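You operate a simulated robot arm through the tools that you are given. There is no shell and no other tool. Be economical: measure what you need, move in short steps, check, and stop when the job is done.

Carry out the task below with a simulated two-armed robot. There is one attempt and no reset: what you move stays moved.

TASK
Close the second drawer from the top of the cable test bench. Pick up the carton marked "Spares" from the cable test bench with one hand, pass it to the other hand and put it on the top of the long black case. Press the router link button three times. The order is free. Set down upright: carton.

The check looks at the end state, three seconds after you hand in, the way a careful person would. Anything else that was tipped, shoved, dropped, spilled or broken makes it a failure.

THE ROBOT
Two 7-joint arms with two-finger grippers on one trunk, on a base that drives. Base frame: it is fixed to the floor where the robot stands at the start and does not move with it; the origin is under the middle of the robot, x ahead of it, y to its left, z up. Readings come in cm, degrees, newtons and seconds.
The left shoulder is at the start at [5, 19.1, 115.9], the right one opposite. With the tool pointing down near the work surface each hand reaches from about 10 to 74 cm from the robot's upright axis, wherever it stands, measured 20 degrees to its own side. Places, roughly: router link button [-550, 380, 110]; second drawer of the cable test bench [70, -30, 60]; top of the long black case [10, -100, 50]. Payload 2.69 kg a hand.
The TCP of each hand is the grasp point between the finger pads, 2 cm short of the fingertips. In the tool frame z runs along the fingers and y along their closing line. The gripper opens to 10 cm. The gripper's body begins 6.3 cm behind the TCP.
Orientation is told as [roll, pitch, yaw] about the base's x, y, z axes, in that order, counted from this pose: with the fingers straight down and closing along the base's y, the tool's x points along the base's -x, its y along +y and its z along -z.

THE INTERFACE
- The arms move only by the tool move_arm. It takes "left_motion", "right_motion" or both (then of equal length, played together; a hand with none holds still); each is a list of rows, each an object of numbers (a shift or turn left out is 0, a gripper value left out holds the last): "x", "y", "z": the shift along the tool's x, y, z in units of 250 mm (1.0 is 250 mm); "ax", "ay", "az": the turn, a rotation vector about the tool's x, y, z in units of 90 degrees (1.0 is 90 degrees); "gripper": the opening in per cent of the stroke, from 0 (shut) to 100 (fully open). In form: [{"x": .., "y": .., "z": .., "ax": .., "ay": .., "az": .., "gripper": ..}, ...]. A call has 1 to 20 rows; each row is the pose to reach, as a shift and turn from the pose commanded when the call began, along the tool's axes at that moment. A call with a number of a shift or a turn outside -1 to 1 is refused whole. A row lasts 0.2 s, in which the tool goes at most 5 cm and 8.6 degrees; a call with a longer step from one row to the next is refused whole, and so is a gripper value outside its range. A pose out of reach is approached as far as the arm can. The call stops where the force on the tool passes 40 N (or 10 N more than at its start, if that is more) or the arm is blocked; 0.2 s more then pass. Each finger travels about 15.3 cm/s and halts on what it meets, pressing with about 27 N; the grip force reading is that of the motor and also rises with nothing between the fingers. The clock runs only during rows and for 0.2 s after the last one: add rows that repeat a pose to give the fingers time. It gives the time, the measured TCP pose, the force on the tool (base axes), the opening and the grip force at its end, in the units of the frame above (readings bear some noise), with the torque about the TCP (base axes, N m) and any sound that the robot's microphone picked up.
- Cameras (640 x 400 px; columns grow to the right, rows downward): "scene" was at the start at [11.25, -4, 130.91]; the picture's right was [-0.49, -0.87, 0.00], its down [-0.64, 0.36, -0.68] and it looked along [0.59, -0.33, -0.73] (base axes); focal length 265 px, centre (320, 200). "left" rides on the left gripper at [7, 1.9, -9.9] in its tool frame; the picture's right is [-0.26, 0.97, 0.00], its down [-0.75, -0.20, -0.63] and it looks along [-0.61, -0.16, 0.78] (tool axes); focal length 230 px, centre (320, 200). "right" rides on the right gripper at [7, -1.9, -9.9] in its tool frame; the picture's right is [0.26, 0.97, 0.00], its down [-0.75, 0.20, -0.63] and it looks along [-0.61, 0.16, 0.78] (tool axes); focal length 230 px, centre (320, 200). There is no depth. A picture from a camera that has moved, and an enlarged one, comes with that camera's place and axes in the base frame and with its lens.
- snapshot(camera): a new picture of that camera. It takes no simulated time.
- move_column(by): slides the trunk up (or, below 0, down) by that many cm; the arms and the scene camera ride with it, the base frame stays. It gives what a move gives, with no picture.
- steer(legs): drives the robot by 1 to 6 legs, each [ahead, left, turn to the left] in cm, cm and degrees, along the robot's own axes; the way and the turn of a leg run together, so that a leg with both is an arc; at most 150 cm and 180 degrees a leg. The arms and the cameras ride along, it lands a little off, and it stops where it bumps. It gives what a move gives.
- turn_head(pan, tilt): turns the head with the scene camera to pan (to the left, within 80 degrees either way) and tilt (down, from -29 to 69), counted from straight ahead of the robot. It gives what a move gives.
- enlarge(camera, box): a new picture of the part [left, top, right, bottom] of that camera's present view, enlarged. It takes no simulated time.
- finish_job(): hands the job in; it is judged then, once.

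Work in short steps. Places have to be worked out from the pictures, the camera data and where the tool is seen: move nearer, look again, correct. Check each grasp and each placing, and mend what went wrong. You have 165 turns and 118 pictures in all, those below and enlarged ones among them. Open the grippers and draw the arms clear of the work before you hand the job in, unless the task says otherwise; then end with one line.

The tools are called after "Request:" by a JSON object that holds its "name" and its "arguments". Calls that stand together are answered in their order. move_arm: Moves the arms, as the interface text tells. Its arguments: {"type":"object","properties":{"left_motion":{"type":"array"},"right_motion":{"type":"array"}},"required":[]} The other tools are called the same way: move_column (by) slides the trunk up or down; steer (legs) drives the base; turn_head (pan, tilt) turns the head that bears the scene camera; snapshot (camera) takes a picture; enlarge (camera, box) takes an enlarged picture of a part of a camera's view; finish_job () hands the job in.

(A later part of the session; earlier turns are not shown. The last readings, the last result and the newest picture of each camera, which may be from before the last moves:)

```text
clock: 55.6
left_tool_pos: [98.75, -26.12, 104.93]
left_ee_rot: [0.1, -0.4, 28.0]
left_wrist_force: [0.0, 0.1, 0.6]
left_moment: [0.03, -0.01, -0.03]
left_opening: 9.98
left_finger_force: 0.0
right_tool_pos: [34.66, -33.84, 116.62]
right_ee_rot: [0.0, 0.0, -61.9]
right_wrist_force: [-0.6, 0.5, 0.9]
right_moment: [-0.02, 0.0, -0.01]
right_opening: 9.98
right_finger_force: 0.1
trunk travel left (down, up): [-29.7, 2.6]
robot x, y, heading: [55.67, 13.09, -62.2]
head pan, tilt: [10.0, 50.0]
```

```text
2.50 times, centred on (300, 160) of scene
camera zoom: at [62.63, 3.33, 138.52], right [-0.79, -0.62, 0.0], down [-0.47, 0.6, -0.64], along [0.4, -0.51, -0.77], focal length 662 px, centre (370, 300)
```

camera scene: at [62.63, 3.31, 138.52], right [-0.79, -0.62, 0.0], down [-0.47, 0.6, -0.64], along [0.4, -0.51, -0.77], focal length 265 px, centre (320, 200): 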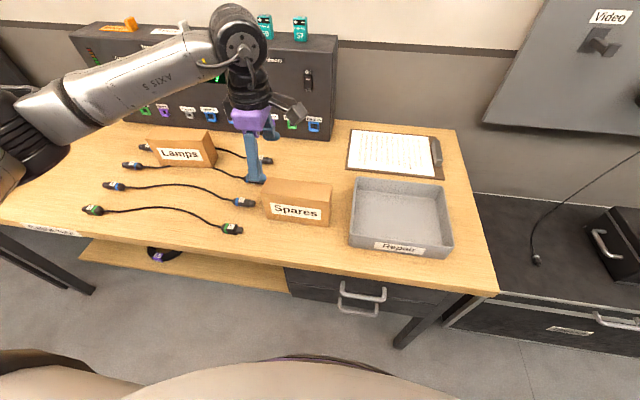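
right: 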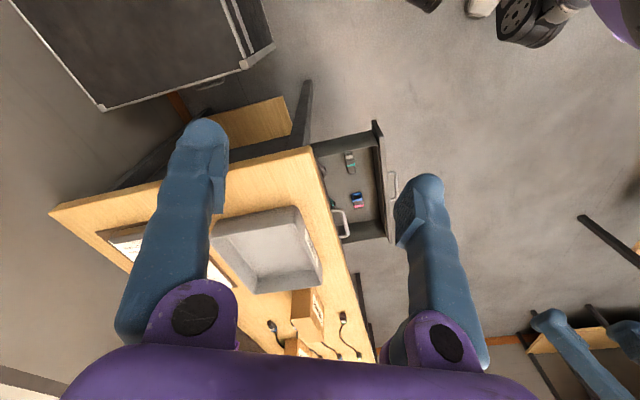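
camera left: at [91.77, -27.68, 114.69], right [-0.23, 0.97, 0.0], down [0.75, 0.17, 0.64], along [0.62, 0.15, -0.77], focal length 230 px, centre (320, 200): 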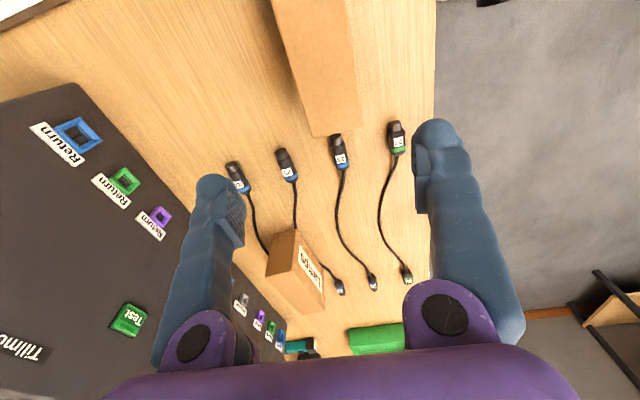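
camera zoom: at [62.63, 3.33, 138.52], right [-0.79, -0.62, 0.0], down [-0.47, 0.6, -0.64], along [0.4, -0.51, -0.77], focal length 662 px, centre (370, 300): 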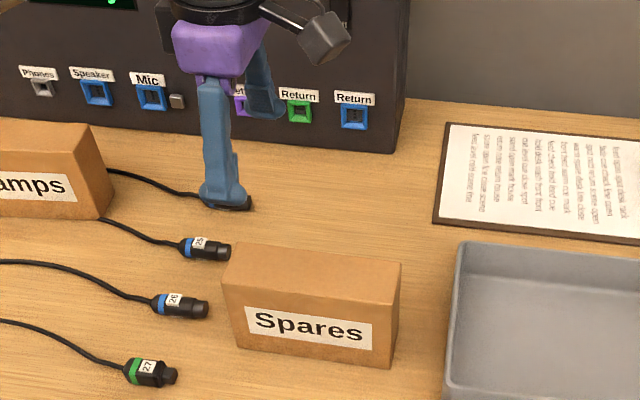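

Both cameras agree the carton axis is within ~1 cm of the hand's centre, with 2 cm clearance each side. I descend to z≈86.

Request:
{"name": "move_arm", "arguments": {"left_motion": [{"y": 0.02, "z": 0.15}, {"y": 0.025, "z": 0.3}, {"y": 0.025, "z": 0.45}, {"y": 0.025, "z": 0.55}, {"y": 0.025, "z": 0.65}, {"y": 0.025, "z": 0.72}, {"y": 0.025, "z": 0.76}, {"y": 0.025, "z": 0.76}]}}

Request:
{"name": "enlarge", "arguments": {"camera": "scene", "box": [200, 100, 400, 240]}}

Request:
{"name": "snapshot", "arguments": {"camera": "left"}}

```text
clock: 57.4
left_tool_pos: [98.58, -25.37, 85.88]
left_ee_rot: [0.0, -0.4, 28.1]
left_wrist_force: [-0.6, 0.7, 0.6]
left_moment: [0.0, -0.01, 0.0]
left_opening: 10.0
left_finger_force: 0.1
right_tool_pos: [34.66, -33.85, 116.67]
right_ee_rot: [0.0, 0.0, -61.9]
right_wrist_force: [-0.6, -0.2, -0.8]
right_moment: [0.0, 0.03, -0.03]
right_opening: 10.02
right_finger_force: 0.1
trunk travel left (down, up): [-29.7, 2.6]
robot x, y, heading: [55.91, 12.74, -62.1]
head pan, tilt: [10.0, 50.0]
```

```text
2.86 times, centred on (300, 170) of scene
camera zoom: at [62.62, 3.31, 138.52], right [-0.79, -0.62, 0.0], down [-0.47, 0.6, -0.64], along [0.4, -0.51, -0.77], focal length 757 px, centre (377, 286)
```

zoom: 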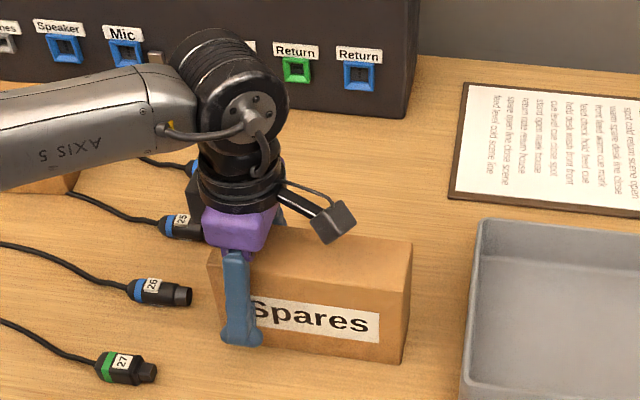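

```text
84 pictures are left
camera left: at [91.61, -27.04, 95.61], right [-0.23, 0.97, 0.0], down [0.75, 0.17, 0.64], along [0.62, 0.15, -0.77], focal length 230 px, centre (320, 200)
```

left: 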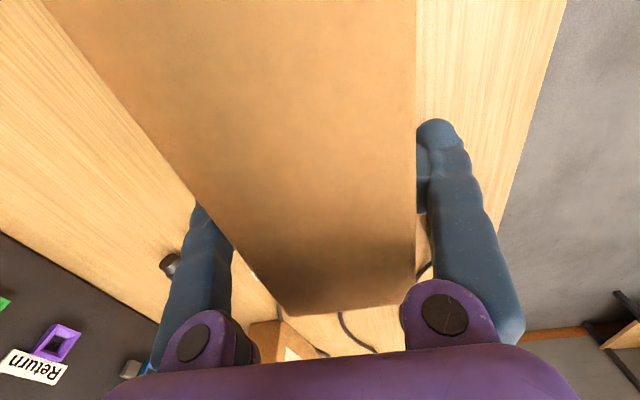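

The fingers straddle the carton. Close and give time.

Request:
{"name": "move_arm", "arguments": {"left_motion": [{"gripper": 50}, {"gripper": 40}, {"gripper": 0}, {"gripper": 0}, {"gripper": 0}]}}

Request:
{"name": "move_arm", "arguments": {"left_motion": [{"z": -0.06}, {"z": -0.12}, {"z": -0.2}, {"z": -0.28}, {"z": -0.36}, {"z": -0.44}, {"z": -0.52}, {"z": -0.6}, {"z": -0.6}]}}

Request:
{"name": "snapshot", "arguments": {"camera": "scene"}}

```text
clock: 58.6
left_tool_pos: [98.67, -25.41, 85.87]
left_ee_rot: [0.1, -0.5, 28.1]
left_wrist_force: [-1.5, 0.4, -0.5]
left_moment: [-0.07, -0.01, -0.04]
left_opening: 5.74
left_finger_force: 27.2
right_tool_pos: [34.76, -33.87, 116.61]
right_ee_rot: [0.0, 0.0, -61.9]
right_wrist_force: [0.9, -0.2, 0.5]
right_moment: [0.0, 0.0, 0.02]
right_opening: 10.01
right_finger_force: 0.0
trunk travel left (down, up): [-29.7, 2.6]
robot x, y, heading: [56.01, 12.93, -62.0]
head pan, tilt: [10.0, 50.0]
```

```text
clock: 60.6
left_tool_pos: [98.54, -25.46, 100.76]
left_ee_rot: [0.0, -0.4, 28.2]
left_wrist_force: [0.3, -1.0, -3.4]
left_moment: [0.08, -0.12, -0.04]
left_opening: 5.78
left_finger_force: 26.8
right_tool_pos: [34.72, -33.87, 116.61]
right_ee_rot: [0.0, 0.0, -61.8]
right_wrist_force: [0.7, 0.6, 0.4]
right_moment: [0.0, 0.0, -0.01]
right_opening: 9.98
right_finger_force: 0.1
trunk travel left (down, up): [-29.7, 2.6]
robot x, y, heading: [55.67, 12.99, -61.9]
head pan, tilt: [10.0, 50.0]
```

```text
83 pictures are left
camera scene: at [62.66, 3.27, 138.51], right [-0.79, -0.62, 0.0], down [-0.47, 0.6, -0.64], along [0.4, -0.51, -0.77], focal length 265 px, centre (320, 200)
```

scene: 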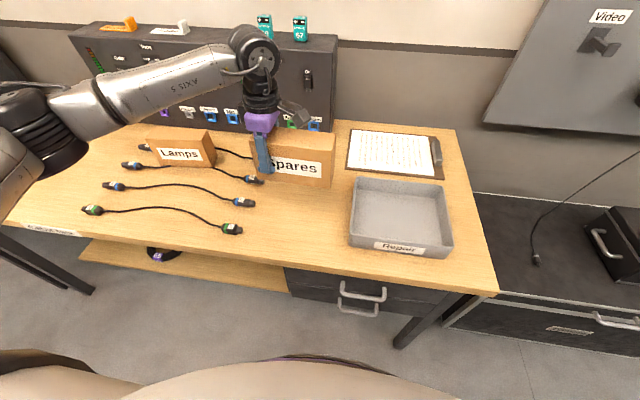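

Carton held level (about 0.35 kg, opening 5.8 cm). I back away from the bench, then turn the left hand to the robot's axis (yaw ≈ -62°) and bring it to the middle for the handover.

Request:
{"name": "steer", "arguments": {"legs": [[-40, 0, 0]]}}

Request:
{"name": "move_arm", "arguments": {"left_motion": [{"x": 0.05, "az": 0.08}, {"x": 0.12, "az": 0.16}, {"x": 0.2, "az": 0.24}, {"x": 0.28, "az": 0.32}, {"x": 0.36, "az": 0.4}, {"x": 0.44, "az": 0.48}, {"x": 0.52, "az": 0.56}, {"x": 0.6, "az": 0.64}, {"x": 0.68, "az": 0.72}, {"x": 0.76, "az": 0.8}, {"x": 0.82, "az": 0.88}, {"x": 0.86, "az": 0.96}, {"x": 0.86, "az": 1.0}, {"x": 0.86, "az": 1.0}]}}

Request:
{"name": "turn_head", "arguments": {"pan": 0, "tilt": 45}}

Request:
{"name": "snapshot", "arguments": {"camera": "scene"}}

```text
clock: 63.1
left_tool_pos: [79.74, 9.41, 100.75]
left_ee_rot: [0.0, -0.4, 27.9]
left_wrist_force: [-0.8, 0.2, -2.4]
left_moment: [0.05, -0.15, 0.05]
left_opening: 5.74
left_finger_force: 27.2
right_tool_pos: [15.9, 1.18, 116.52]
right_ee_rot: [0.0, 0.0, -62.1]
right_wrist_force: [0.7, -0.1, -0.4]
right_moment: [-0.04, -0.01, -0.01]
right_opening: 9.99
right_finger_force: 0.1
trunk travel left (down, up): [-29.7, 2.6]
robot x, y, heading: [36.78, 47.92, -62.2]
head pan, tilt: [10.0, 50.0]
```

```text
clock: 66.1
left_tool_pos: [60.65, -0.73, 100.64]
left_ee_rot: [0.5, 0.1, -62.1]
left_wrist_force: [-0.8, 0.8, -3.7]
left_moment: [-0.12, -0.07, 0.02]
left_opening: 5.74
left_finger_force: 27.2
right_tool_pos: [15.82, 1.17, 116.56]
right_ee_rot: [0.1, 0.1, -62.2]
right_wrist_force: [0.0, 0.1, 0.5]
right_moment: [0.02, 0.02, 0.01]
right_opening: 10.01
right_finger_force: 0.1
trunk travel left (down, up): [-29.7, 2.6]
robot x, y, heading: [36.93, 48.15, -62.0]
head pan, tilt: [10.0, 50.0]
```

```text
clock: 66.8
left_tool_pos: [60.67, -0.64, 100.61]
left_ee_rot: [0.4, 0.1, -62.0]
left_wrist_force: [0.4, -0.4, -2.2]
left_moment: [-0.13, -0.06, 0.0]
left_opening: 5.72
left_finger_force: 27.0
right_tool_pos: [15.82, 1.14, 116.49]
right_ee_rot: [0.0, 0.0, -62.1]
right_wrist_force: [0.1, 0.3, 0.4]
right_moment: [0.0, 0.02, 0.01]
right_opening: 9.98
right_finger_force: 0.0
trunk travel left (down, up): [-29.7, 2.6]
robot x, y, heading: [36.68, 48.1, -62.2]
head pan, tilt: [0.0, 45.0]
```

```text
82 pictures are left
camera scene: at [43.06, 37.18, 139.2], right [-0.88, -0.47, 0.0], down [-0.33, 0.63, -0.71], along [0.33, -0.62, -0.71], focal length 265 px, centre (320, 200)
```

scene: 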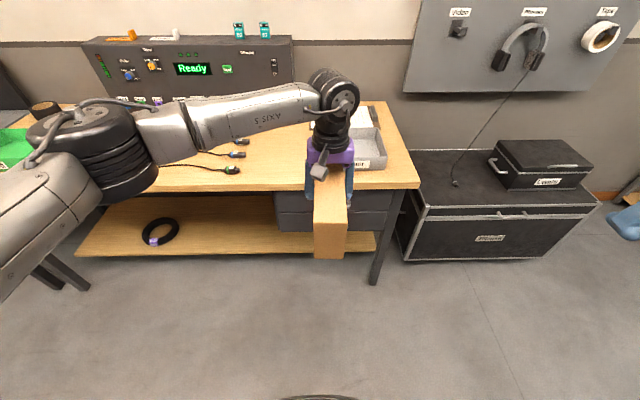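

The carton now points back toward me. I bring the right hand, tilted about 28° forward, to a pre-grasp behind and above the carton's near end (first half of the path).

Request:
{"name": "move_arm", "arguments": {"right_motion": [{"y": 0.1, "z": -0.03, "ay": -0.07}, {"y": 0.25, "z": -0.06, "ay": -0.14}, {"y": 0.4, "z": -0.08, "ay": -0.21}, {"y": 0.55, "z": -0.08, "ay": -0.28}, {"y": 0.7, "z": -0.08, "ay": -0.31}, {"y": 0.85, "z": -0.08, "ay": -0.31}, {"y": 0.95, "z": -0.08, "ay": -0.31}, {"y": 0.95, "z": -0.08, "ay": -0.31}]}}

Request:
{"name": "snapshot", "arguments": {"camera": "scene"}}

```text
clock: 68.6
left_tool_pos: [60.85, -0.71, 100.52]
left_ee_rot: [0.5, 0.1, -62.1]
left_wrist_force: [0.2, -0.1, -3.0]
left_moment: [-0.16, -0.06, 0.02]
left_opening: 5.72
left_finger_force: 26.6
right_tool_pos: [37.41, 11.79, 119.18]
right_ee_rot: [0.1, -27.8, -62.1]
right_wrist_force: [0.7, 0.6, 1.0]
right_moment: [0.03, -0.06, -0.03]
right_opening: 10.0
right_finger_force: 0.2
right hand out of reach, approached as far as the arm can: row 4, 5, 6, 7, 8
trunk travel left (down, up): [-29.7, 2.6]
robot x, y, heading: [37.08, 47.99, -62.0]
head pan, tilt: [0.0, 45.0]
```

```text
81 pictures are left
camera scene: at [43.0, 37.17, 139.21], right [-0.88, -0.47, 0.0], down [-0.33, 0.63, -0.71], along [0.33, -0.62, -0.71], focal length 265 px, centre (320, 200)
```

scene: 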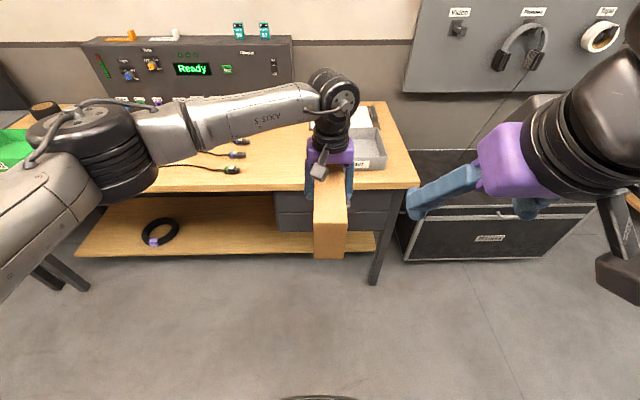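

The right arm was too folded; I shift the carton 12 cm forward with the left, and bring the right to the new pre-grasp.

Request:
{"name": "move_arm", "arguments": {"left_motion": [{"x": -0.12}, {"x": -0.24}, {"x": -0.36}, {"x": -0.48}, {"x": -0.48}, {"x": -0.48}, {"x": -0.48}, {"x": -0.48}], "right_motion": [{"x": 0, "y": 0, "z": 0}, {"x": -0.08, "y": 0.1, "z": 0.09}, {"x": -0.16, "y": 0.2, "z": 0.18}, {"x": -0.24, "y": 0.29, "z": 0.27}, {"x": -0.32, "y": 0.39, "z": 0.36}, {"x": -0.41, "y": 0.49, "z": 0.45}, {"x": -0.49, "y": 0.59, "z": 0.54}, {"x": -0.49, "y": 0.59, "z": 0.54}]}}

Request:
{"name": "snapshot", "arguments": {"camera": "scene"}}

Request:
{"name": "snapshot", "arguments": {"camera": "right"}}

```text
clock: 70.4
left_tool_pos: [65.43, -9.09, 100.82]
left_ee_rot: [0.5, 0.1, -62.1]
left_wrist_force: [0.2, -0.3, -2.8]
left_moment: [-0.11, -0.07, 0.01]
left_opening: 5.72
left_finger_force: 26.6
left hand out of reach, approached as far as the arm can: row 4, 5, 6, 7, 8
right_tool_pos: [58.58, 3.64, 112.96]
right_ee_rot: [0.0, -27.8, -62.2]
right_wrist_force: [-0.4, -0.1, -0.1]
right_moment: [-0.04, -0.01, 0.01]
right_opening: 10.01
right_finger_force: 0.0
trunk travel left (down, up): [-29.7, 2.6]
robot x, y, heading: [37.26, 47.88, -62.2]
head pan, tilt: [0.0, 45.0]
```

```text
80 pictures are left
camera scene: at [42.97, 37.18, 139.21], right [-0.88, -0.47, 0.0], down [-0.33, 0.63, -0.71], along [0.33, -0.62, -0.71], focal length 265 px, centre (320, 200)
```

scene: 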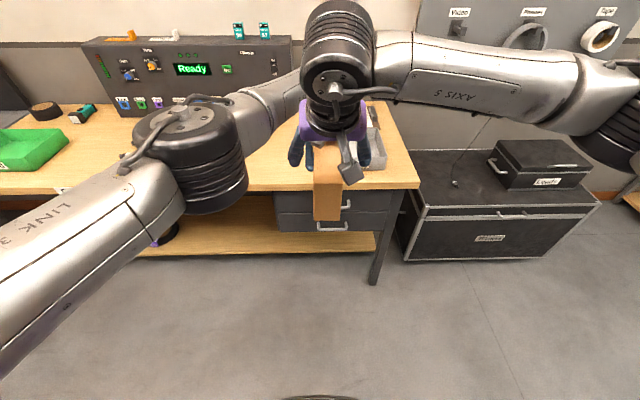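

```text
79 pictures are left
camera right: at [51.91, 12.48, 118.46], right [0.75, 0.65, -0.12], down [0.35, -0.23, 0.91], along [0.57, -0.72, -0.4], focal length 230 px, centre (320, 200)
```

right: 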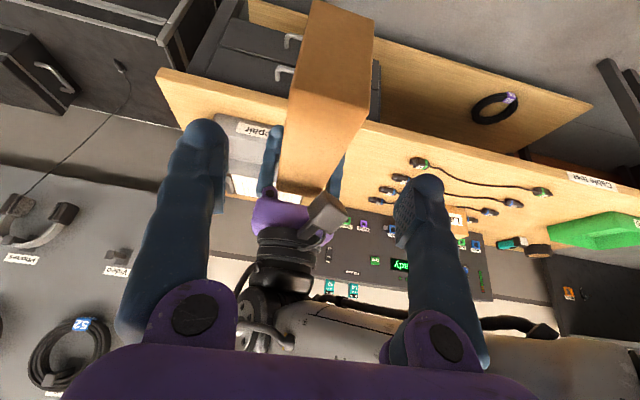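

Alignment is good: the hands are collinear laterally, right TCP 14.4 cm behind the left. I advance the right down along its axis to the carton's near half and close.

Request:
{"name": "move_arm", "arguments": {"right_motion": [{"z": 0.1, "x": 0.02}, {"z": 0.2, "x": 0.04}, {"z": 0.3, "x": 0.06}, {"z": 0.38, "x": 0.07}, {"z": 0.46, "x": 0.08}, {"z": 0.52, "x": 0.085}, {"z": 0.52, "x": 0.085}]}}

Request:
{"name": "snapshot", "arguments": {"camera": "right"}}

Request:
{"name": "snapshot", "arguments": {"camera": "left"}}

```text
clock: 72.0
left_tool_pos: [65.49, -9.18, 100.63]
left_ee_rot: [0.3, 0.1, -62.0]
left_wrist_force: [0.3, -0.1, -2.7]
left_moment: [-0.14, -0.04, -0.03]
left_opening: 5.75
left_finger_force: 27.2
right_tool_pos: [60.54, -0.0, 100.57]
right_ee_rot: [0.0, -27.9, -62.1]
right_wrist_force: [0.5, 0.6, 0.0]
right_moment: [-0.02, 0.03, -0.02]
right_opening: 10.01
right_finger_force: 0.0
trunk travel left (down, up): [-29.7, 2.6]
robot x, y, heading: [37.32, 48.13, -62.0]
head pan, tilt: [0.0, 45.0]
```

```text
78 pictures are left
camera right: at [53.78, 8.76, 105.89], right [0.75, 0.65, -0.12], down [0.35, -0.23, 0.91], along [0.57, -0.72, -0.4], focal length 230 px, centre (320, 200)
```

right: 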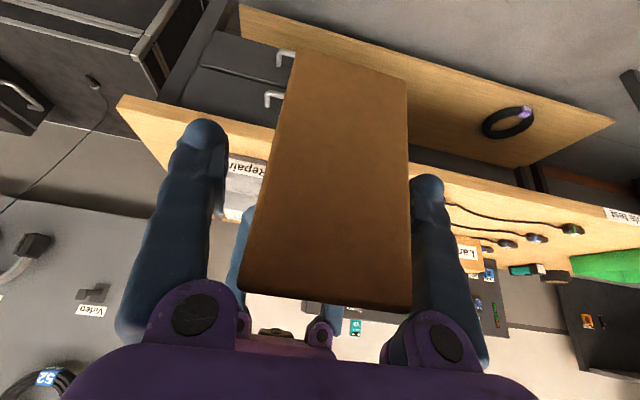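

```text
77 pictures are left
camera left: at [63.84, -2.04, 110.59], right [0.97, 0.23, 0.01], down [0.17, -0.76, 0.63], along [0.15, -0.61, -0.78], focal length 230 px, centre (320, 200)
```

left: 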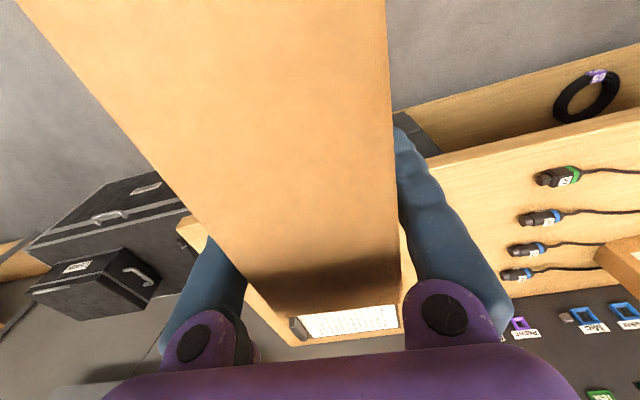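

The carton's near end sits between the right fingers. Close the right gripper.

Request:
{"name": "move_arm", "arguments": {"right_motion": [{"gripper": 60}, {"gripper": 0}, {"gripper": 0}, {"gripper": 0}]}}

```text
clock: 73.0
left_tool_pos: [65.4, -9.16, 100.66]
left_ee_rot: [0.3, 0.1, -62.1]
left_wrist_force: [-9.3, -5.7, 1.1]
left_moment: [0.07, 0.32, 0.67]
left_opening: 5.75
left_finger_force: 26.7
right_tool_pos: [60.58, 0.02, 100.4]
right_ee_rot: [0.1, -27.8, -62.0]
right_wrist_force: [9.0, 4.9, -1.1]
right_moment: [0.2, -0.19, 0.36]
right_opening: 5.71
right_finger_force: 26.7
trunk travel left (down, up): [-29.7, 2.6]
robot x, y, heading: [37.11, 48.22, -62.1]
head pan, tilt: [0.0, 45.0]
```

Both hands hold the carton (right opening 5.7). I open the left, then raise it clear and move it away to the left.

Request:
{"name": "move_arm", "arguments": {"left_motion": [{"gripper": 65}, {"gripper": 100}, {"gripper": 100}]}}

Request:
{"name": "move_arm", "arguments": {"left_motion": [{"z": -0.08}, {"z": -0.16}, {"z": -0.26}, {"z": -0.36}, {"z": -0.4, "y": 0.12}, {"z": -0.4, "y": 0.3}, {"z": -0.4, "y": 0.48}, {"z": -0.4, "y": 0.66}, {"z": -0.4, "y": 0.8}, {"z": -0.4, "y": 0.8}]}}

Request:
{"name": "snapshot", "arguments": {"camera": "scene"}}

Request:
{"name": "snapshot", "arguments": {"camera": "right"}}

```text
clock: 73.8
left_tool_pos: [65.6, -9.26, 100.79]
left_ee_rot: [0.4, 0.1, -62.1]
left_wrist_force: [-0.2, -0.9, -0.3]
left_moment: [-0.02, -0.03, -0.02]
left_opening: 10.02
left_finger_force: 0.0
right_tool_pos: [60.53, -0.19, 100.45]
right_ee_rot: [0.1, -27.9, -62.0]
right_wrist_force: [0.2, -0.8, 0.2]
right_moment: [0.14, 0.07, -0.03]
right_opening: 5.74
right_finger_force: 26.2
trunk travel left (down, up): [-29.7, 2.6]
robot x, y, heading: [37.17, 47.74, -62.2]
head pan, tilt: [0.0, 45.0]
```

```text
clock: 76.0
left_tool_pos: [82.87, 0.31, 110.7]
left_ee_rot: [0.5, 0.1, -62.1]
left_wrist_force: [-0.7, -0.2, -0.1]
left_moment: [0.0, -0.07, -0.01]
left_opening: 9.98
left_finger_force: 0.1
left hand out of reach, approached as far as the arm can: row 5, 6
right_tool_pos: [60.34, -0.07, 100.54]
right_ee_rot: [0.1, -27.8, -62.1]
right_wrist_force: [-0.4, 0.2, -2.9]
right_moment: [0.1, 0.02, 0.0]
right_opening: 5.74
right_finger_force: 27.1
trunk travel left (down, up): [-29.7, 2.6]
robot x, y, heading: [37.27, 47.97, -62.0]
head pan, tilt: [0.0, 45.0]
```

```text
76 pictures are left
camera scene: at [42.89, 37.21, 139.22], right [-0.88, -0.47, 0.0], down [-0.33, 0.62, -0.71], along [0.33, -0.62, -0.71], focal length 265 px, centre (320, 200)
```

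scene: 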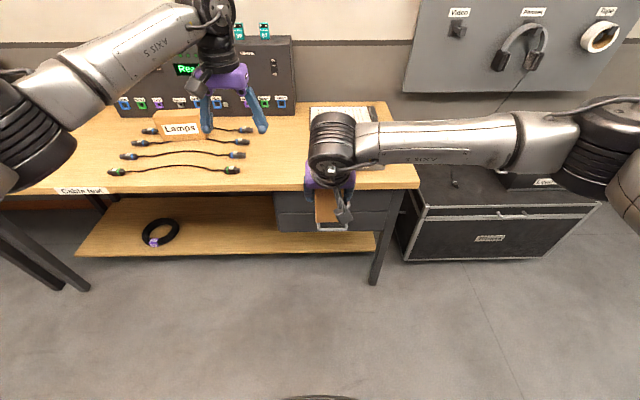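

```text
75 pictures are left
camera right: at [53.67, 8.78, 105.96], right [0.75, 0.65, -0.12], down [0.35, -0.23, 0.91], along [0.57, -0.72, -0.4], focal length 230 px, centre (320, 200)
```

right: 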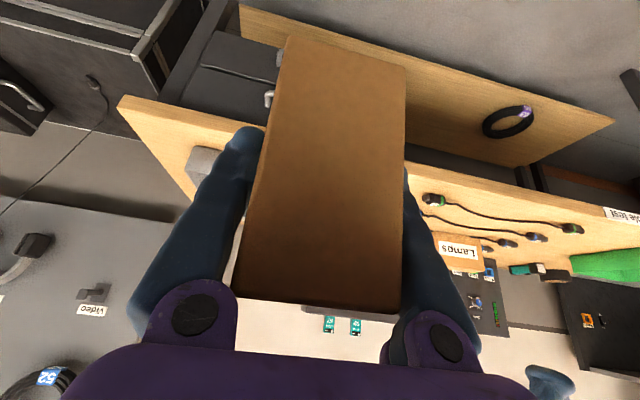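

The right hand holds the carton alone (weight on it, opening 5.7). I tuck the left hand back and high, then drive right toward the front of the case.

Request:
{"name": "move_arm", "arguments": {"left_motion": [{"x": 0.1, "z": -0.1}, {"x": 0.2, "z": -0.2}, {"x": 0.3, "z": -0.3}, {"x": 0.4, "z": -0.4}, {"x": 0.5, "z": -0.5}, {"x": 0.6, "z": -0.6}, {"x": 0.7, "z": -0.7}, {"x": 0.7, "z": -0.7}]}}

Request:
{"name": "steer", "arguments": {"legs": [[0, -45, 0]]}}

Request:
{"name": "turn_head", "arguments": {"pan": -20, "tilt": 45}}

Request:
{"name": "snapshot", "arguments": {"camera": "scene"}}

```text
clock: 77.8
left_tool_pos: [74.71, 15.64, 128.31]
left_ee_rot: [0.5, 0.1, -62.0]
left_wrist_force: [-0.1, -0.3, -0.2]
left_moment: [0.04, 0.04, 0.0]
left_opening: 10.0
left_finger_force: 0.1
right_tool_pos: [60.5, -0.26, 100.36]
right_ee_rot: [0.1, -27.8, -62.0]
right_wrist_force: [-0.3, -0.6, -2.9]
right_moment: [0.16, 0.1, 0.01]
right_opening: 5.73
right_finger_force: 27.0
trunk travel left (down, up): [-29.7, 2.6]
robot x, y, heading: [37.38, 48.27, -62.1]
head pan, tilt: [0.0, 45.0]
```

```text
clock: 82.2
left_tool_pos: [35.52, -5.23, 128.33]
left_ee_rot: [0.3, 0.1, -61.8]
left_wrist_force: [-0.1, -0.9, -0.2]
left_moment: [0.04, 0.01, 0.0]
left_opening: 9.98
left_finger_force: 0.0
right_tool_pos: [21.34, -21.04, 100.45]
right_ee_rot: [0.0, -27.9, -61.9]
right_wrist_force: [0.4, 0.6, -3.5]
right_moment: [0.15, 0.09, -0.02]
right_opening: 5.75
right_finger_force: 26.9
trunk travel left (down, up): [-29.7, 2.6]
robot x, y, heading: [-2.34, 26.99, -61.8]
head pan, tilt: [0.0, 45.0]
```

```text
clock: 83.1
left_tool_pos: [35.5, -5.11, 128.36]
left_ee_rot: [0.4, 0.2, -61.8]
left_wrist_force: [-0.4, 0.4, -0.5]
left_moment: [0.01, -0.03, -0.01]
left_opening: 9.99
left_finger_force: 0.1
right_tool_pos: [21.17, -21.01, 100.56]
right_ee_rot: [0.0, -27.9, -61.9]
right_wrist_force: [0.2, 0.2, -3.6]
right_moment: [0.12, 0.08, 0.01]
right_opening: 5.73
right_finger_force: 26.7
trunk travel left (down, up): [-29.7, 2.6]
robot x, y, heading: [-2.51, 26.72, -61.8]
head pan, tilt: [-20.0, 45.0]
```

```text
74 pictures are left
camera scene: at [1.05, 15.39, 139.2], right [-0.99, -0.14, 0.0], down [-0.1, 0.7, -0.71], along [0.1, -0.7, -0.71], focal length 265 px, centre (320, 200)
```

scene: 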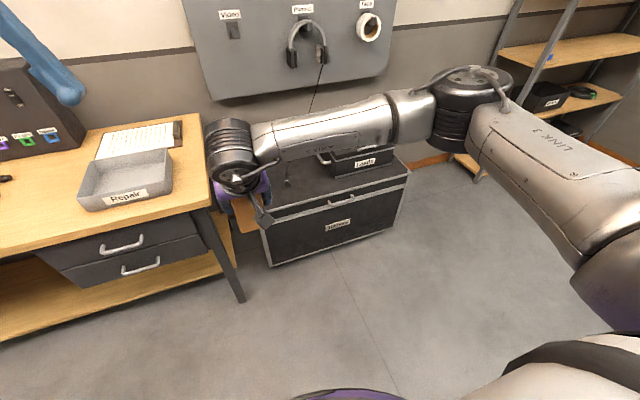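

The case front-left corner is at about [39, -58, 53]. The path ahead is clear at this height; I drive forward 39 cm and look again.

Request:
{"name": "steer", "arguments": {"legs": [[39, 0, 0]]}}

Request:
{"name": "turn_head", "arguments": {"pan": -10, "tilt": 55}}

Request:
{"name": "snapshot", "arguments": {"camera": "scene"}}

Request:
{"name": "snapshot", "arguments": {"camera": "right"}}

```text
clock: 85.5
left_tool_pos: [54.14, -39.53, 128.39]
left_ee_rot: [0.3, 0.1, -61.6]
left_wrist_force: [-0.8, 0.3, -0.3]
left_moment: [0.01, 0.04, -0.02]
left_opening: 9.99
left_finger_force: 0.0
right_tool_pos: [39.95, -55.25, 100.46]
right_ee_rot: [0.0, -27.8, -61.7]
right_wrist_force: [0.1, -1.4, -3.5]
right_moment: [0.12, 0.06, -0.02]
right_opening: 5.72
right_finger_force: 27.4
trunk travel left (down, up): [-29.7, 2.6]
robot x, y, heading: [15.89, -7.39, -61.8]
head pan, tilt: [-20.0, 45.0]
```

```text
clock: 86.3
left_tool_pos: [54.03, -39.47, 128.37]
left_ee_rot: [0.4, 0.0, -61.7]
left_wrist_force: [-0.1, -0.2, -0.2]
left_moment: [0.0, -0.01, 0.01]
left_opening: 9.96
left_finger_force: 0.0
right_tool_pos: [39.95, -55.29, 100.52]
right_ee_rot: [0.0, -28.0, -61.8]
right_wrist_force: [0.9, 0.5, -3.8]
right_moment: [0.17, 0.05, -0.01]
right_opening: 5.73
right_finger_force: 26.8
trunk travel left (down, up): [-29.7, 2.6]
robot x, y, heading: [16.0, -7.35, -61.9]
head pan, tilt: [-10.0, 55.0]
```

```text
73 pictures are left
camera scene: at [20.65, -17.89, 137.87], right [-0.95, -0.31, 0.0], down [-0.26, 0.78, -0.57], along [0.18, -0.55, -0.82], focal length 265 px, centre (320, 200)
```

scene: 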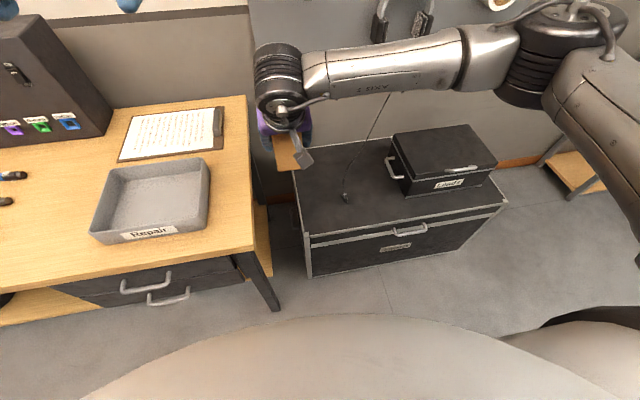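

```text
72 pictures are left
camera right: at [33.17, -46.54, 105.92], right [0.74, 0.66, -0.12], down [0.35, -0.23, 0.91], along [0.57, -0.72, -0.4], focal length 230 px, centre (320, 200)
```

right: 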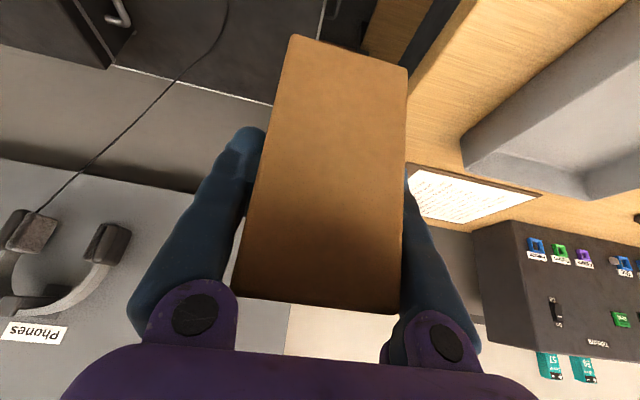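

I check the carton's pitch from the left camera before lowering.

Request:
{"name": "snapshot", "arguments": {"camera": "left"}}

```text
71 pictures are left
camera left: at [52.4, -32.43, 138.25], right [0.97, 0.23, 0.01], down [0.18, -0.76, 0.63], along [0.15, -0.61, -0.78], focal length 230 px, centre (320, 200)
```

left: 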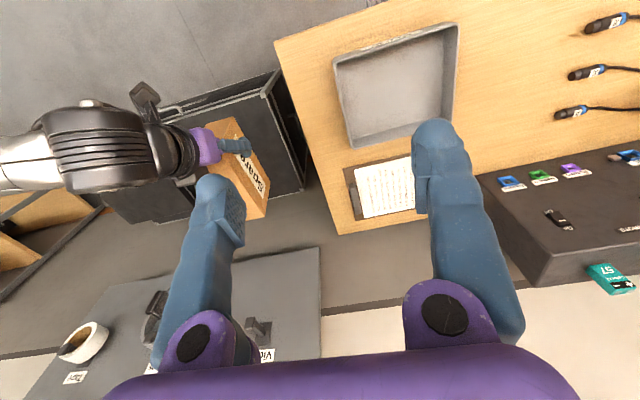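

Request:
{"name": "enlarge", "arguments": {"camera": "left", "box": [180, 100, 300, 230]}}

```text
3.08 times, centred on (240, 165) of left
camera zoom: at [52.4, -32.43, 138.25], right [0.97, 0.23, 0.01], down [0.18, -0.76, 0.63], along [0.15, -0.61, -0.78], focal length 708 px, centre (566, 308)
```

zoom: 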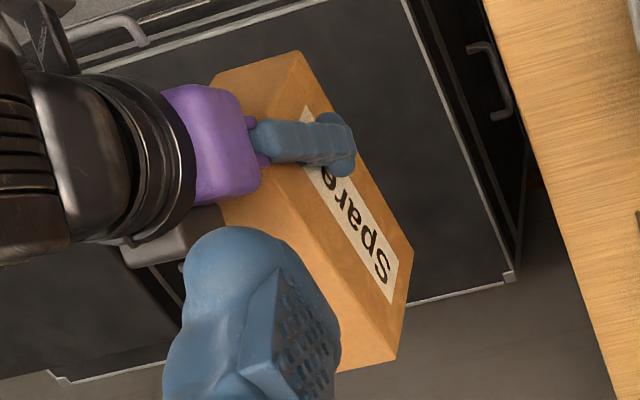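

The carton is pitched about 9° nose-down in the right grip. I level it by tilting the right tool 9° more, while moving over the target spot (9 cm inside the front edge, 7.5 cm from the left edge of the case).

Request:
{"name": "move_arm", "arguments": {"right_motion": [{"x": -0.055, "y": -0.064, "z": 0.03, "ay": -0.02}, {"x": -0.11, "y": -0.128, "z": 0.06, "ay": -0.04}, {"x": -0.166, "y": -0.192, "z": 0.09, "ay": -0.06}, {"x": -0.22, "y": -0.256, "z": 0.12, "ay": -0.08}, {"x": -0.276, "y": -0.32, "z": 0.15, "ay": -0.1}, {"x": -0.332, "y": -0.384, "z": 0.176, "ay": -0.104}, {"x": -0.332, "y": -0.384, "z": 0.176, "ay": -0.104}]}}

Request:
{"name": "move_column", "arguments": {"by": -25}}

Request:
{"name": "snapshot", "arguments": {"camera": "scene"}}

Request:
{"name": "snapshot", "arguments": {"camera": "left"}}

```text
clock: 87.9
left_tool_pos: [54.15, -39.48, 128.3]
left_ee_rot: [0.4, 0.0, -61.7]
left_wrist_force: [-0.2, -0.5, -0.1]
left_moment: [0.0, 0.03, -0.01]
left_opening: 10.0
left_finger_force: 0.1
right_tool_pos: [35.89, -68.23, 100.4]
right_ee_rot: [0.0, -37.3, -61.8]
right_wrist_force: [0.0, 0.6, -3.6]
right_moment: [0.15, 0.09, 0.0]
right_opening: 5.75
right_finger_force: 27.4
trunk travel left (down, up): [-29.7, 2.6]
robot x, y, heading: [16.06, -7.31, -61.7]
head pan, tilt: [-10.0, 55.0]
```

```text
clock: 90.4
left_tool_pos: [54.12, -39.53, 103.42]
left_ee_rot: [0.4, 0.0, -61.7]
left_wrist_force: [-0.2, 0.1, -1.1]
left_moment: [0.02, -0.02, -0.03]
left_opening: 9.99
left_finger_force: 0.0
right_tool_pos: [35.92, -68.19, 75.43]
right_ee_rot: [0.0, -37.2, -61.7]
right_wrist_force: [-0.4, -1.0, -3.0]
right_moment: [0.12, 0.08, -0.03]
right_opening: 5.72
right_finger_force: 27.0
trunk travel left (down, up): [-4.7, 27.6]
robot x, y, heading: [15.99, -7.28, -61.7]
head pan, tilt: [-10.0, 55.0]
```

```text
69 pictures are left
camera scene: at [20.65, -17.89, 112.87], right [-0.95, -0.31, 0.0], down [-0.26, 0.78, -0.57], along [0.18, -0.54, -0.82], focal length 265 px, centre (320, 200)
```

scene: 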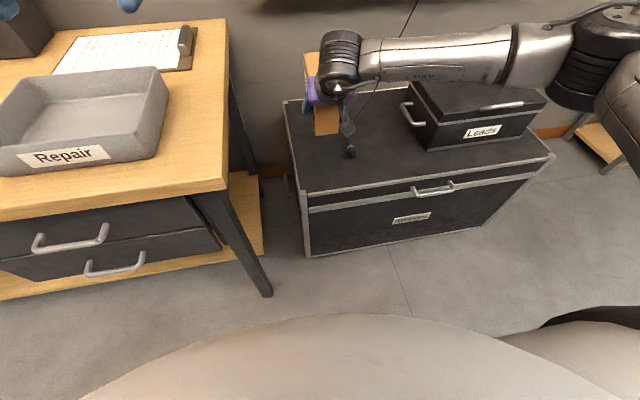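

```text
68 pictures are left
camera left: at [52.4, -32.43, 113.26], right [0.97, 0.23, 0.01], down [0.18, -0.76, 0.63], along [0.15, -0.61, -0.78], focal length 230 px, centre (320, 200)
```

left: 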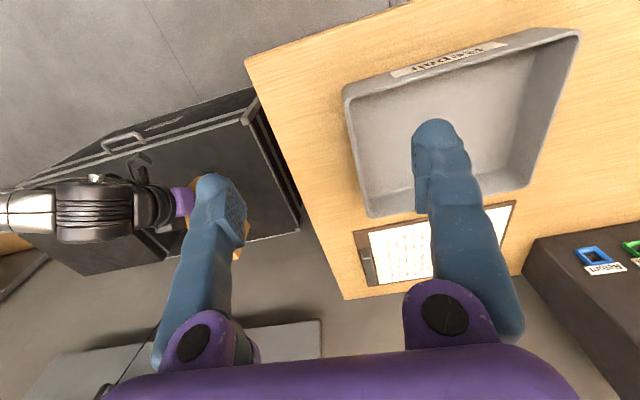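

Everything lines up: the carton hovers over the free front-left part of the case, clear of the plug. I lower 13 cm vertically.

Request:
{"name": "move_arm", "arguments": {"right_motion": [{"x": 0.07, "z": 0.092}, {"x": 0.14, "z": 0.184}, {"x": 0.2, "z": 0.264}, {"x": 0.26, "z": 0.342}, {"x": 0.315, "z": 0.414}, {"x": 0.315, "z": 0.414}]}}

Request:
{"name": "enlarge", "arguments": {"camera": "scene", "box": [260, 40, 420, 220]}}

Request:
{"name": "snapshot", "arguments": {"camera": "right"}}

```text
clock: 91.8
left_tool_pos: [54.06, -39.43, 103.27]
left_ee_rot: [0.3, 0.1, -61.7]
left_wrist_force: [-0.2, -0.1, -0.4]
left_moment: [-0.01, -0.03, 0.04]
left_opening: 10.01
left_finger_force: 0.2
right_tool_pos: [36.0, -68.21, 62.39]
right_ee_rot: [0.0, -37.2, -61.7]
right_wrist_force: [0.6, 0.2, -3.0]
right_moment: [0.12, 0.05, -0.01]
right_opening: 5.75
right_finger_force: 27.1
trunk travel left (down, up): [-4.7, 27.6]
robot x, y, heading: [16.21, -7.18, -61.4]
head pan, tilt: [-10.0, 55.0]
```

```text
2.22 times, centred on (340, 130) of scene
camera zoom: at [20.65, -17.9, 112.86], right [-0.95, -0.31, 0.0], down [-0.26, 0.78, -0.57], along [0.18, -0.54, -0.82], focal length 589 px, centre (276, 356)
```

zoom: 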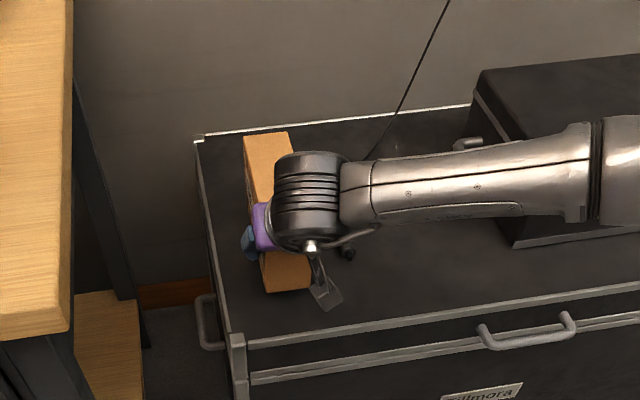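

```text
66 pictures are left
camera right: at [28.8, -58.73, 66.0], right [0.75, 0.64, -0.16], down [0.28, -0.1, 0.96], along [0.6, -0.76, -0.25], focal length 230 px, centre (320, 200)
```

right: 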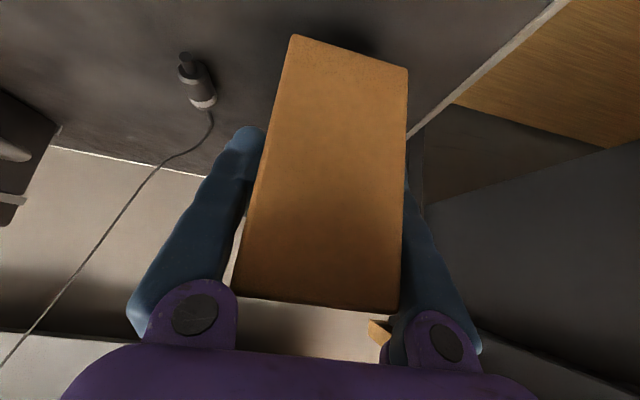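

About 3 cm to go. I lower gently in small amounts watching the vertical force.

Request:
{"name": "move_arm", "arguments": {"right_motion": [{"x": 0.015, "z": 0.019}, {"x": 0.03, "z": 0.038}, {"x": 0.045, "z": 0.057}, {"x": 0.06, "z": 0.077}]}}

Request:
{"name": "move_arm", "arguments": {"right_motion": [{"x": 0.006, "z": 0.008}, {"x": 0.012, "z": 0.016}]}}

Request:
{"name": "enlarge", "arguments": {"camera": "right", "box": [220, 0, 460, 150]}}

```text
clock: 92.8
left_tool_pos: [54.01, -39.55, 103.37]
left_ee_rot: [0.4, 0.1, -61.7]
left_wrist_force: [-0.8, 0.8, 0.4]
left_moment: [0.04, 0.0, 0.01]
left_opening: 10.0
left_finger_force: 0.1
right_tool_pos: [36.01, -68.09, 59.91]
right_ee_rot: [0.0, -37.2, -61.8]
right_wrist_force: [-0.8, 0.2, -2.6]
right_moment: [0.16, 0.09, 0.02]
right_opening: 5.72
right_finger_force: 27.1
trunk travel left (down, up): [-4.7, 27.6]
robot x, y, heading: [16.17, -7.66, -61.5]
head pan, tilt: [-10.0, 55.0]
```

```text
clock: 93.4
left_tool_pos: [54.07, -39.36, 103.43]
left_ee_rot: [0.4, 0.1, -61.6]
left_wrist_force: [1.1, 0.2, -0.3]
left_moment: [-0.01, 0.02, -0.02]
left_opening: 10.0
left_finger_force: 0.1
right_tool_pos: [36.0, -68.19, 59.58]
right_ee_rot: [0.1, -37.3, -61.7]
right_wrist_force: [-0.5, 1.8, 2.7]
right_moment: [0.41, 0.08, 0.06]
right_opening: 5.72
right_finger_force: 26.9
trunk travel left (down, up): [-4.7, 27.6]
robot x, y, heading: [16.23, -7.33, -61.6]
head pan, tilt: [-10.0, 55.0]
```

```text
2.67 times, centred on (340, 75) of right
camera zoom: at [28.81, -58.76, 63.2], right [0.75, 0.64, -0.16], down [0.28, -0.09, 0.96], along [0.6, -0.76, -0.25], focal length 614 px, centre (267, 533)
```

zoom: 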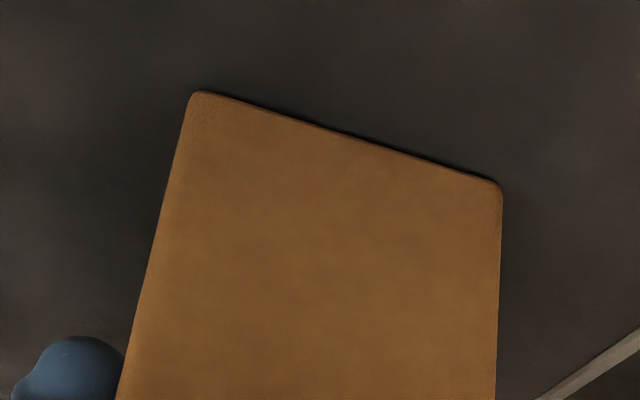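

Contact felt at the near end (force changed by +5.5 N), so the carton is a shade nose-up. I add a small nose-down turn and a hair more lowering.

Request:
{"name": "move_arm", "arguments": {"right_motion": [{"x": 0.002, "z": 0.003, "ay": 0.012}, {"x": 0.004, "z": 0.005, "ay": 0.024}]}}

```text
clock: 94.0
left_tool_pos: [54.04, -39.42, 103.38]
left_ee_rot: [0.4, 0.1, -61.7]
left_wrist_force: [-0.1, -0.1, -0.1]
left_moment: [0.0, 0.0, -0.02]
left_opening: 9.98
left_finger_force: 0.0
right_tool_pos: [35.94, -68.11, 59.41]
right_ee_rot: [0.1, -35.2, -61.7]
right_wrist_force: [-0.1, -2.7, 5.5]
right_moment: [0.34, -0.03, -0.03]
right_opening: 5.72
right_finger_force: 26.9
trunk travel left (down, up): [-4.7, 27.6]
robot x, y, heading: [16.16, -7.06, -61.9]
head pan, tilt: [-10.0, 55.0]
```

The contact is more even now. I open the right gripper and check before withdrawing.

Request:
{"name": "move_arm", "arguments": {"right_motion": [{"gripper": 70}, {"gripper": 90}, {"gripper": 90}, {"gripper": 90}]}}

Request:
{"name": "snapshot", "arguments": {"camera": "right"}}

```text
clock: 95.0
left_tool_pos: [54.08, -39.48, 103.38]
left_ee_rot: [0.4, 0.0, -61.7]
left_wrist_force: [-0.4, -0.4, -0.3]
left_moment: [-0.01, -0.02, 0.0]
left_opening: 9.98
left_finger_force: 0.2
right_tool_pos: [35.88, -68.15, 59.2]
right_ee_rot: [0.0, -35.1, -61.7]
right_wrist_force: [-0.1, 0.4, -0.5]
right_moment: [-0.02, 0.0, -0.02]
right_opening: 9.0
right_finger_force: 0.0
trunk travel left (down, up): [-4.7, 27.6]
robot x, y, heading: [16.33, -7.04, -61.4]
head pan, tilt: [-10.0, 55.0]
```

```text
64 pictures are left
camera right: at [28.87, -58.83, 63.4], right [0.75, 0.64, -0.15], down [0.3, -0.13, 0.95], along [0.59, -0.75, -0.29], focal length 230 px, centre (320, 200)
```

right: 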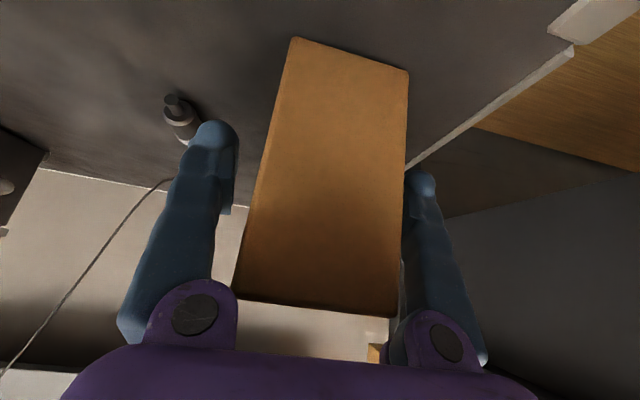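

Released; the carton stands. One finger is close to the side, so I open fully, centre slightly (+0.7 cm), and withdraw along the tool axis.

Request:
{"name": "move_arm", "arguments": {"right_motion": [{"gripper": 100, "y": 0.012}, {"y": 0.025, "gripper": 100}, {"y": 0.025, "z": -0.04}, {"y": 0.025, "z": -0.12}, {"y": 0.025, "z": -0.22}, {"y": 0.025, "z": -0.34}, {"y": 0.025, "z": -0.48}, {"y": 0.025, "z": -0.62}, {"y": 0.025, "z": -0.76}, {"y": 0.025, "z": -0.76}]}}

Request:
{"name": "snapshot", "arguments": {"camera": "right"}}

Request:
{"name": "snapshot", "arguments": {"camera": "scene"}}

```text
clock: 97.2
left_tool_pos: [53.95, -39.57, 103.41]
left_ee_rot: [0.4, 0.0, -61.7]
left_wrist_force: [-0.4, -0.1, -0.3]
left_moment: [-0.01, -0.02, 0.0]
left_opening: 10.02
left_finger_force: 0.0
right_tool_pos: [31.23, -58.27, 74.98]
right_ee_rot: [-0.1, -35.0, -61.7]
right_wrist_force: [0.1, 0.7, 0.2]
right_moment: [0.04, 0.0, -0.02]
right_opening: 10.01
right_finger_force: 0.1
trunk travel left (down, up): [-4.7, 27.6]
robot x, y, heading: [16.21, -7.43, -61.6]
head pan, tilt: [-10.0, 55.0]
```

```text
63 pictures are left
camera right: at [24.2, -48.87, 78.98], right [0.75, 0.64, -0.15], down [0.3, -0.13, 0.95], along [0.59, -0.75, -0.29], focal length 230 px, centre (320, 200)
```

right: 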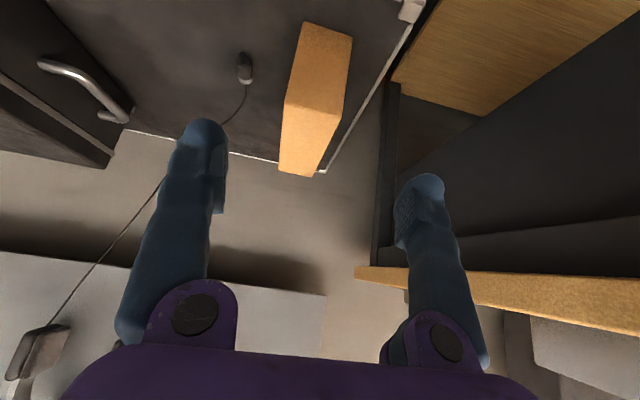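

```text
62 pictures are left
camera scene: at [20.65, -17.87, 112.86], right [-0.95, -0.31, 0.0], down [-0.26, 0.78, -0.57], along [0.18, -0.54, -0.82], focal length 265 px, centre (320, 200)
```

scene: 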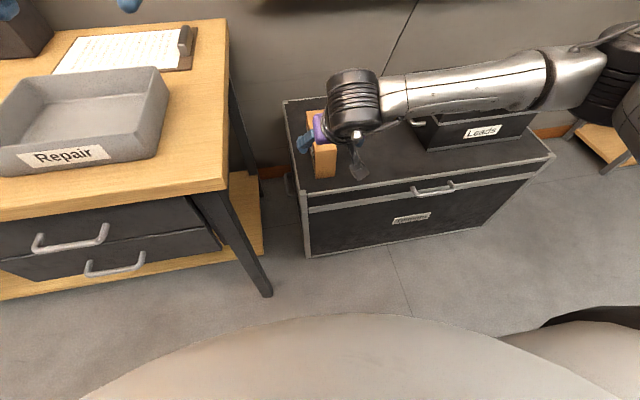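

The carton stands upright on the case. I raise the trunk and back away from the bench, then verify the case area.

Request:
{"name": "move_column", "arguments": {"by": 20}}

Request:
{"name": "steer", "arguments": {"legs": [[-40, 0, 0]]}}

Request:
{"name": "snapshot", "arguments": {"camera": "scene"}}

Request:
{"name": "turn_head", "arguments": {"pan": -80, "tilt": 15}}

Request:
{"name": "snapshot", "arguments": {"camera": "scene"}}

```text
clock: 99.4
left_tool_pos: [54.15, -39.44, 123.41]
left_ee_rot: [0.4, 0.1, -61.7]
left_wrist_force: [-0.2, 0.0, 0.3]
left_moment: [0.02, -0.03, 0.0]
left_opening: 10.01
left_finger_force: 0.1
right_tool_pos: [31.32, -58.25, 94.8]
right_ee_rot: [0.1, -35.1, -61.7]
right_wrist_force: [0.2, -0.1, -1.1]
right_moment: [0.03, -0.06, 0.03]
right_opening: 10.0
right_finger_force: 0.0
trunk travel left (down, up): [-24.7, 7.6]
robot x, y, heading: [16.1, -7.33, -61.8]
head pan, tilt: [-10.0, 55.0]
```

```text
clock: 101.9
left_tool_pos: [35.19, -4.2, 123.32]
left_ee_rot: [0.4, 0.0, -61.4]
left_wrist_force: [0.8, 0.9, 0.4]
left_moment: [0.0, -0.04, -0.01]
left_opening: 10.02
left_finger_force: 0.1
right_tool_pos: [12.47, -23.04, 94.96]
right_ee_rot: [0.0, -35.1, -61.3]
right_wrist_force: [-0.3, 0.2, 1.3]
right_moment: [-0.03, 0.01, -0.02]
right_opening: 10.01
right_finger_force: 0.0
trunk travel left (down, up): [-24.7, 7.6]
robot x, y, heading: [-3.14, 27.71, -61.2]
head pan, tilt: [-10.0, 55.0]
```

```text
61 pictures are left
camera scene: at [1.68, 17.25, 132.87], right [-0.95, -0.32, 0.0], down [-0.26, 0.78, -0.57], along [0.18, -0.54, -0.82], focal length 265 px, centre (320, 200)
```

scene: 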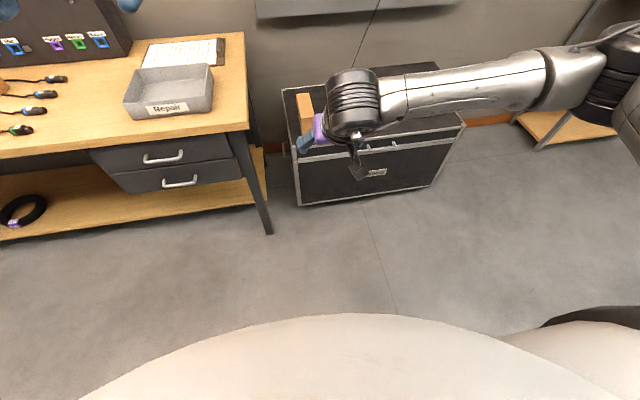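

```text
clock: 103.3
left_tool_pos: [35.22, -4.25, 123.34]
left_ee_rot: [0.4, 0.0, -61.3]
left_wrist_force: [0.7, -0.2, 1.1]
left_moment: [0.0, -0.03, -0.01]
left_opening: 10.02
left_finger_force: 0.1
right_tool_pos: [12.58, -23.17, 94.8]
right_ee_rot: [0.0, -35.1, -61.4]
right_wrist_force: [0.8, 0.6, 0.5]
right_moment: [-0.01, -0.01, -0.01]
right_opening: 10.0
right_finger_force: 0.0
trunk travel left (down, up): [-24.7, 7.6]
robot x, y, heading: [-3.09, 27.3, -61.2]
head pan, tilt: [-80.0, 15.0]
```

```text
60 pictures are left
camera scene: at [-7.89, 18.2, 138.89], right [-0.62, 0.78, 0.0], down [0.2, 0.16, -0.97], along [-0.75, -0.6, -0.26], focal length 265 px, centre (320, 200)
```

scene: 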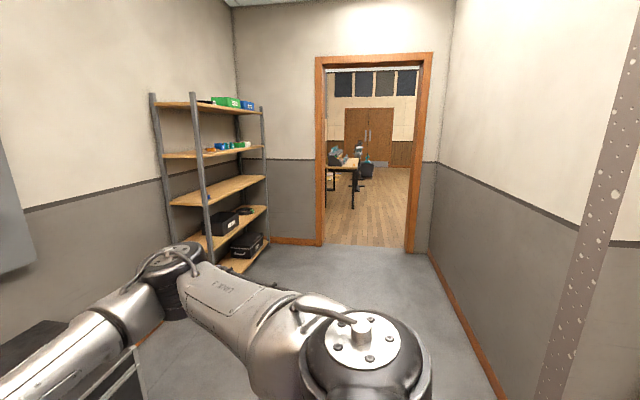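

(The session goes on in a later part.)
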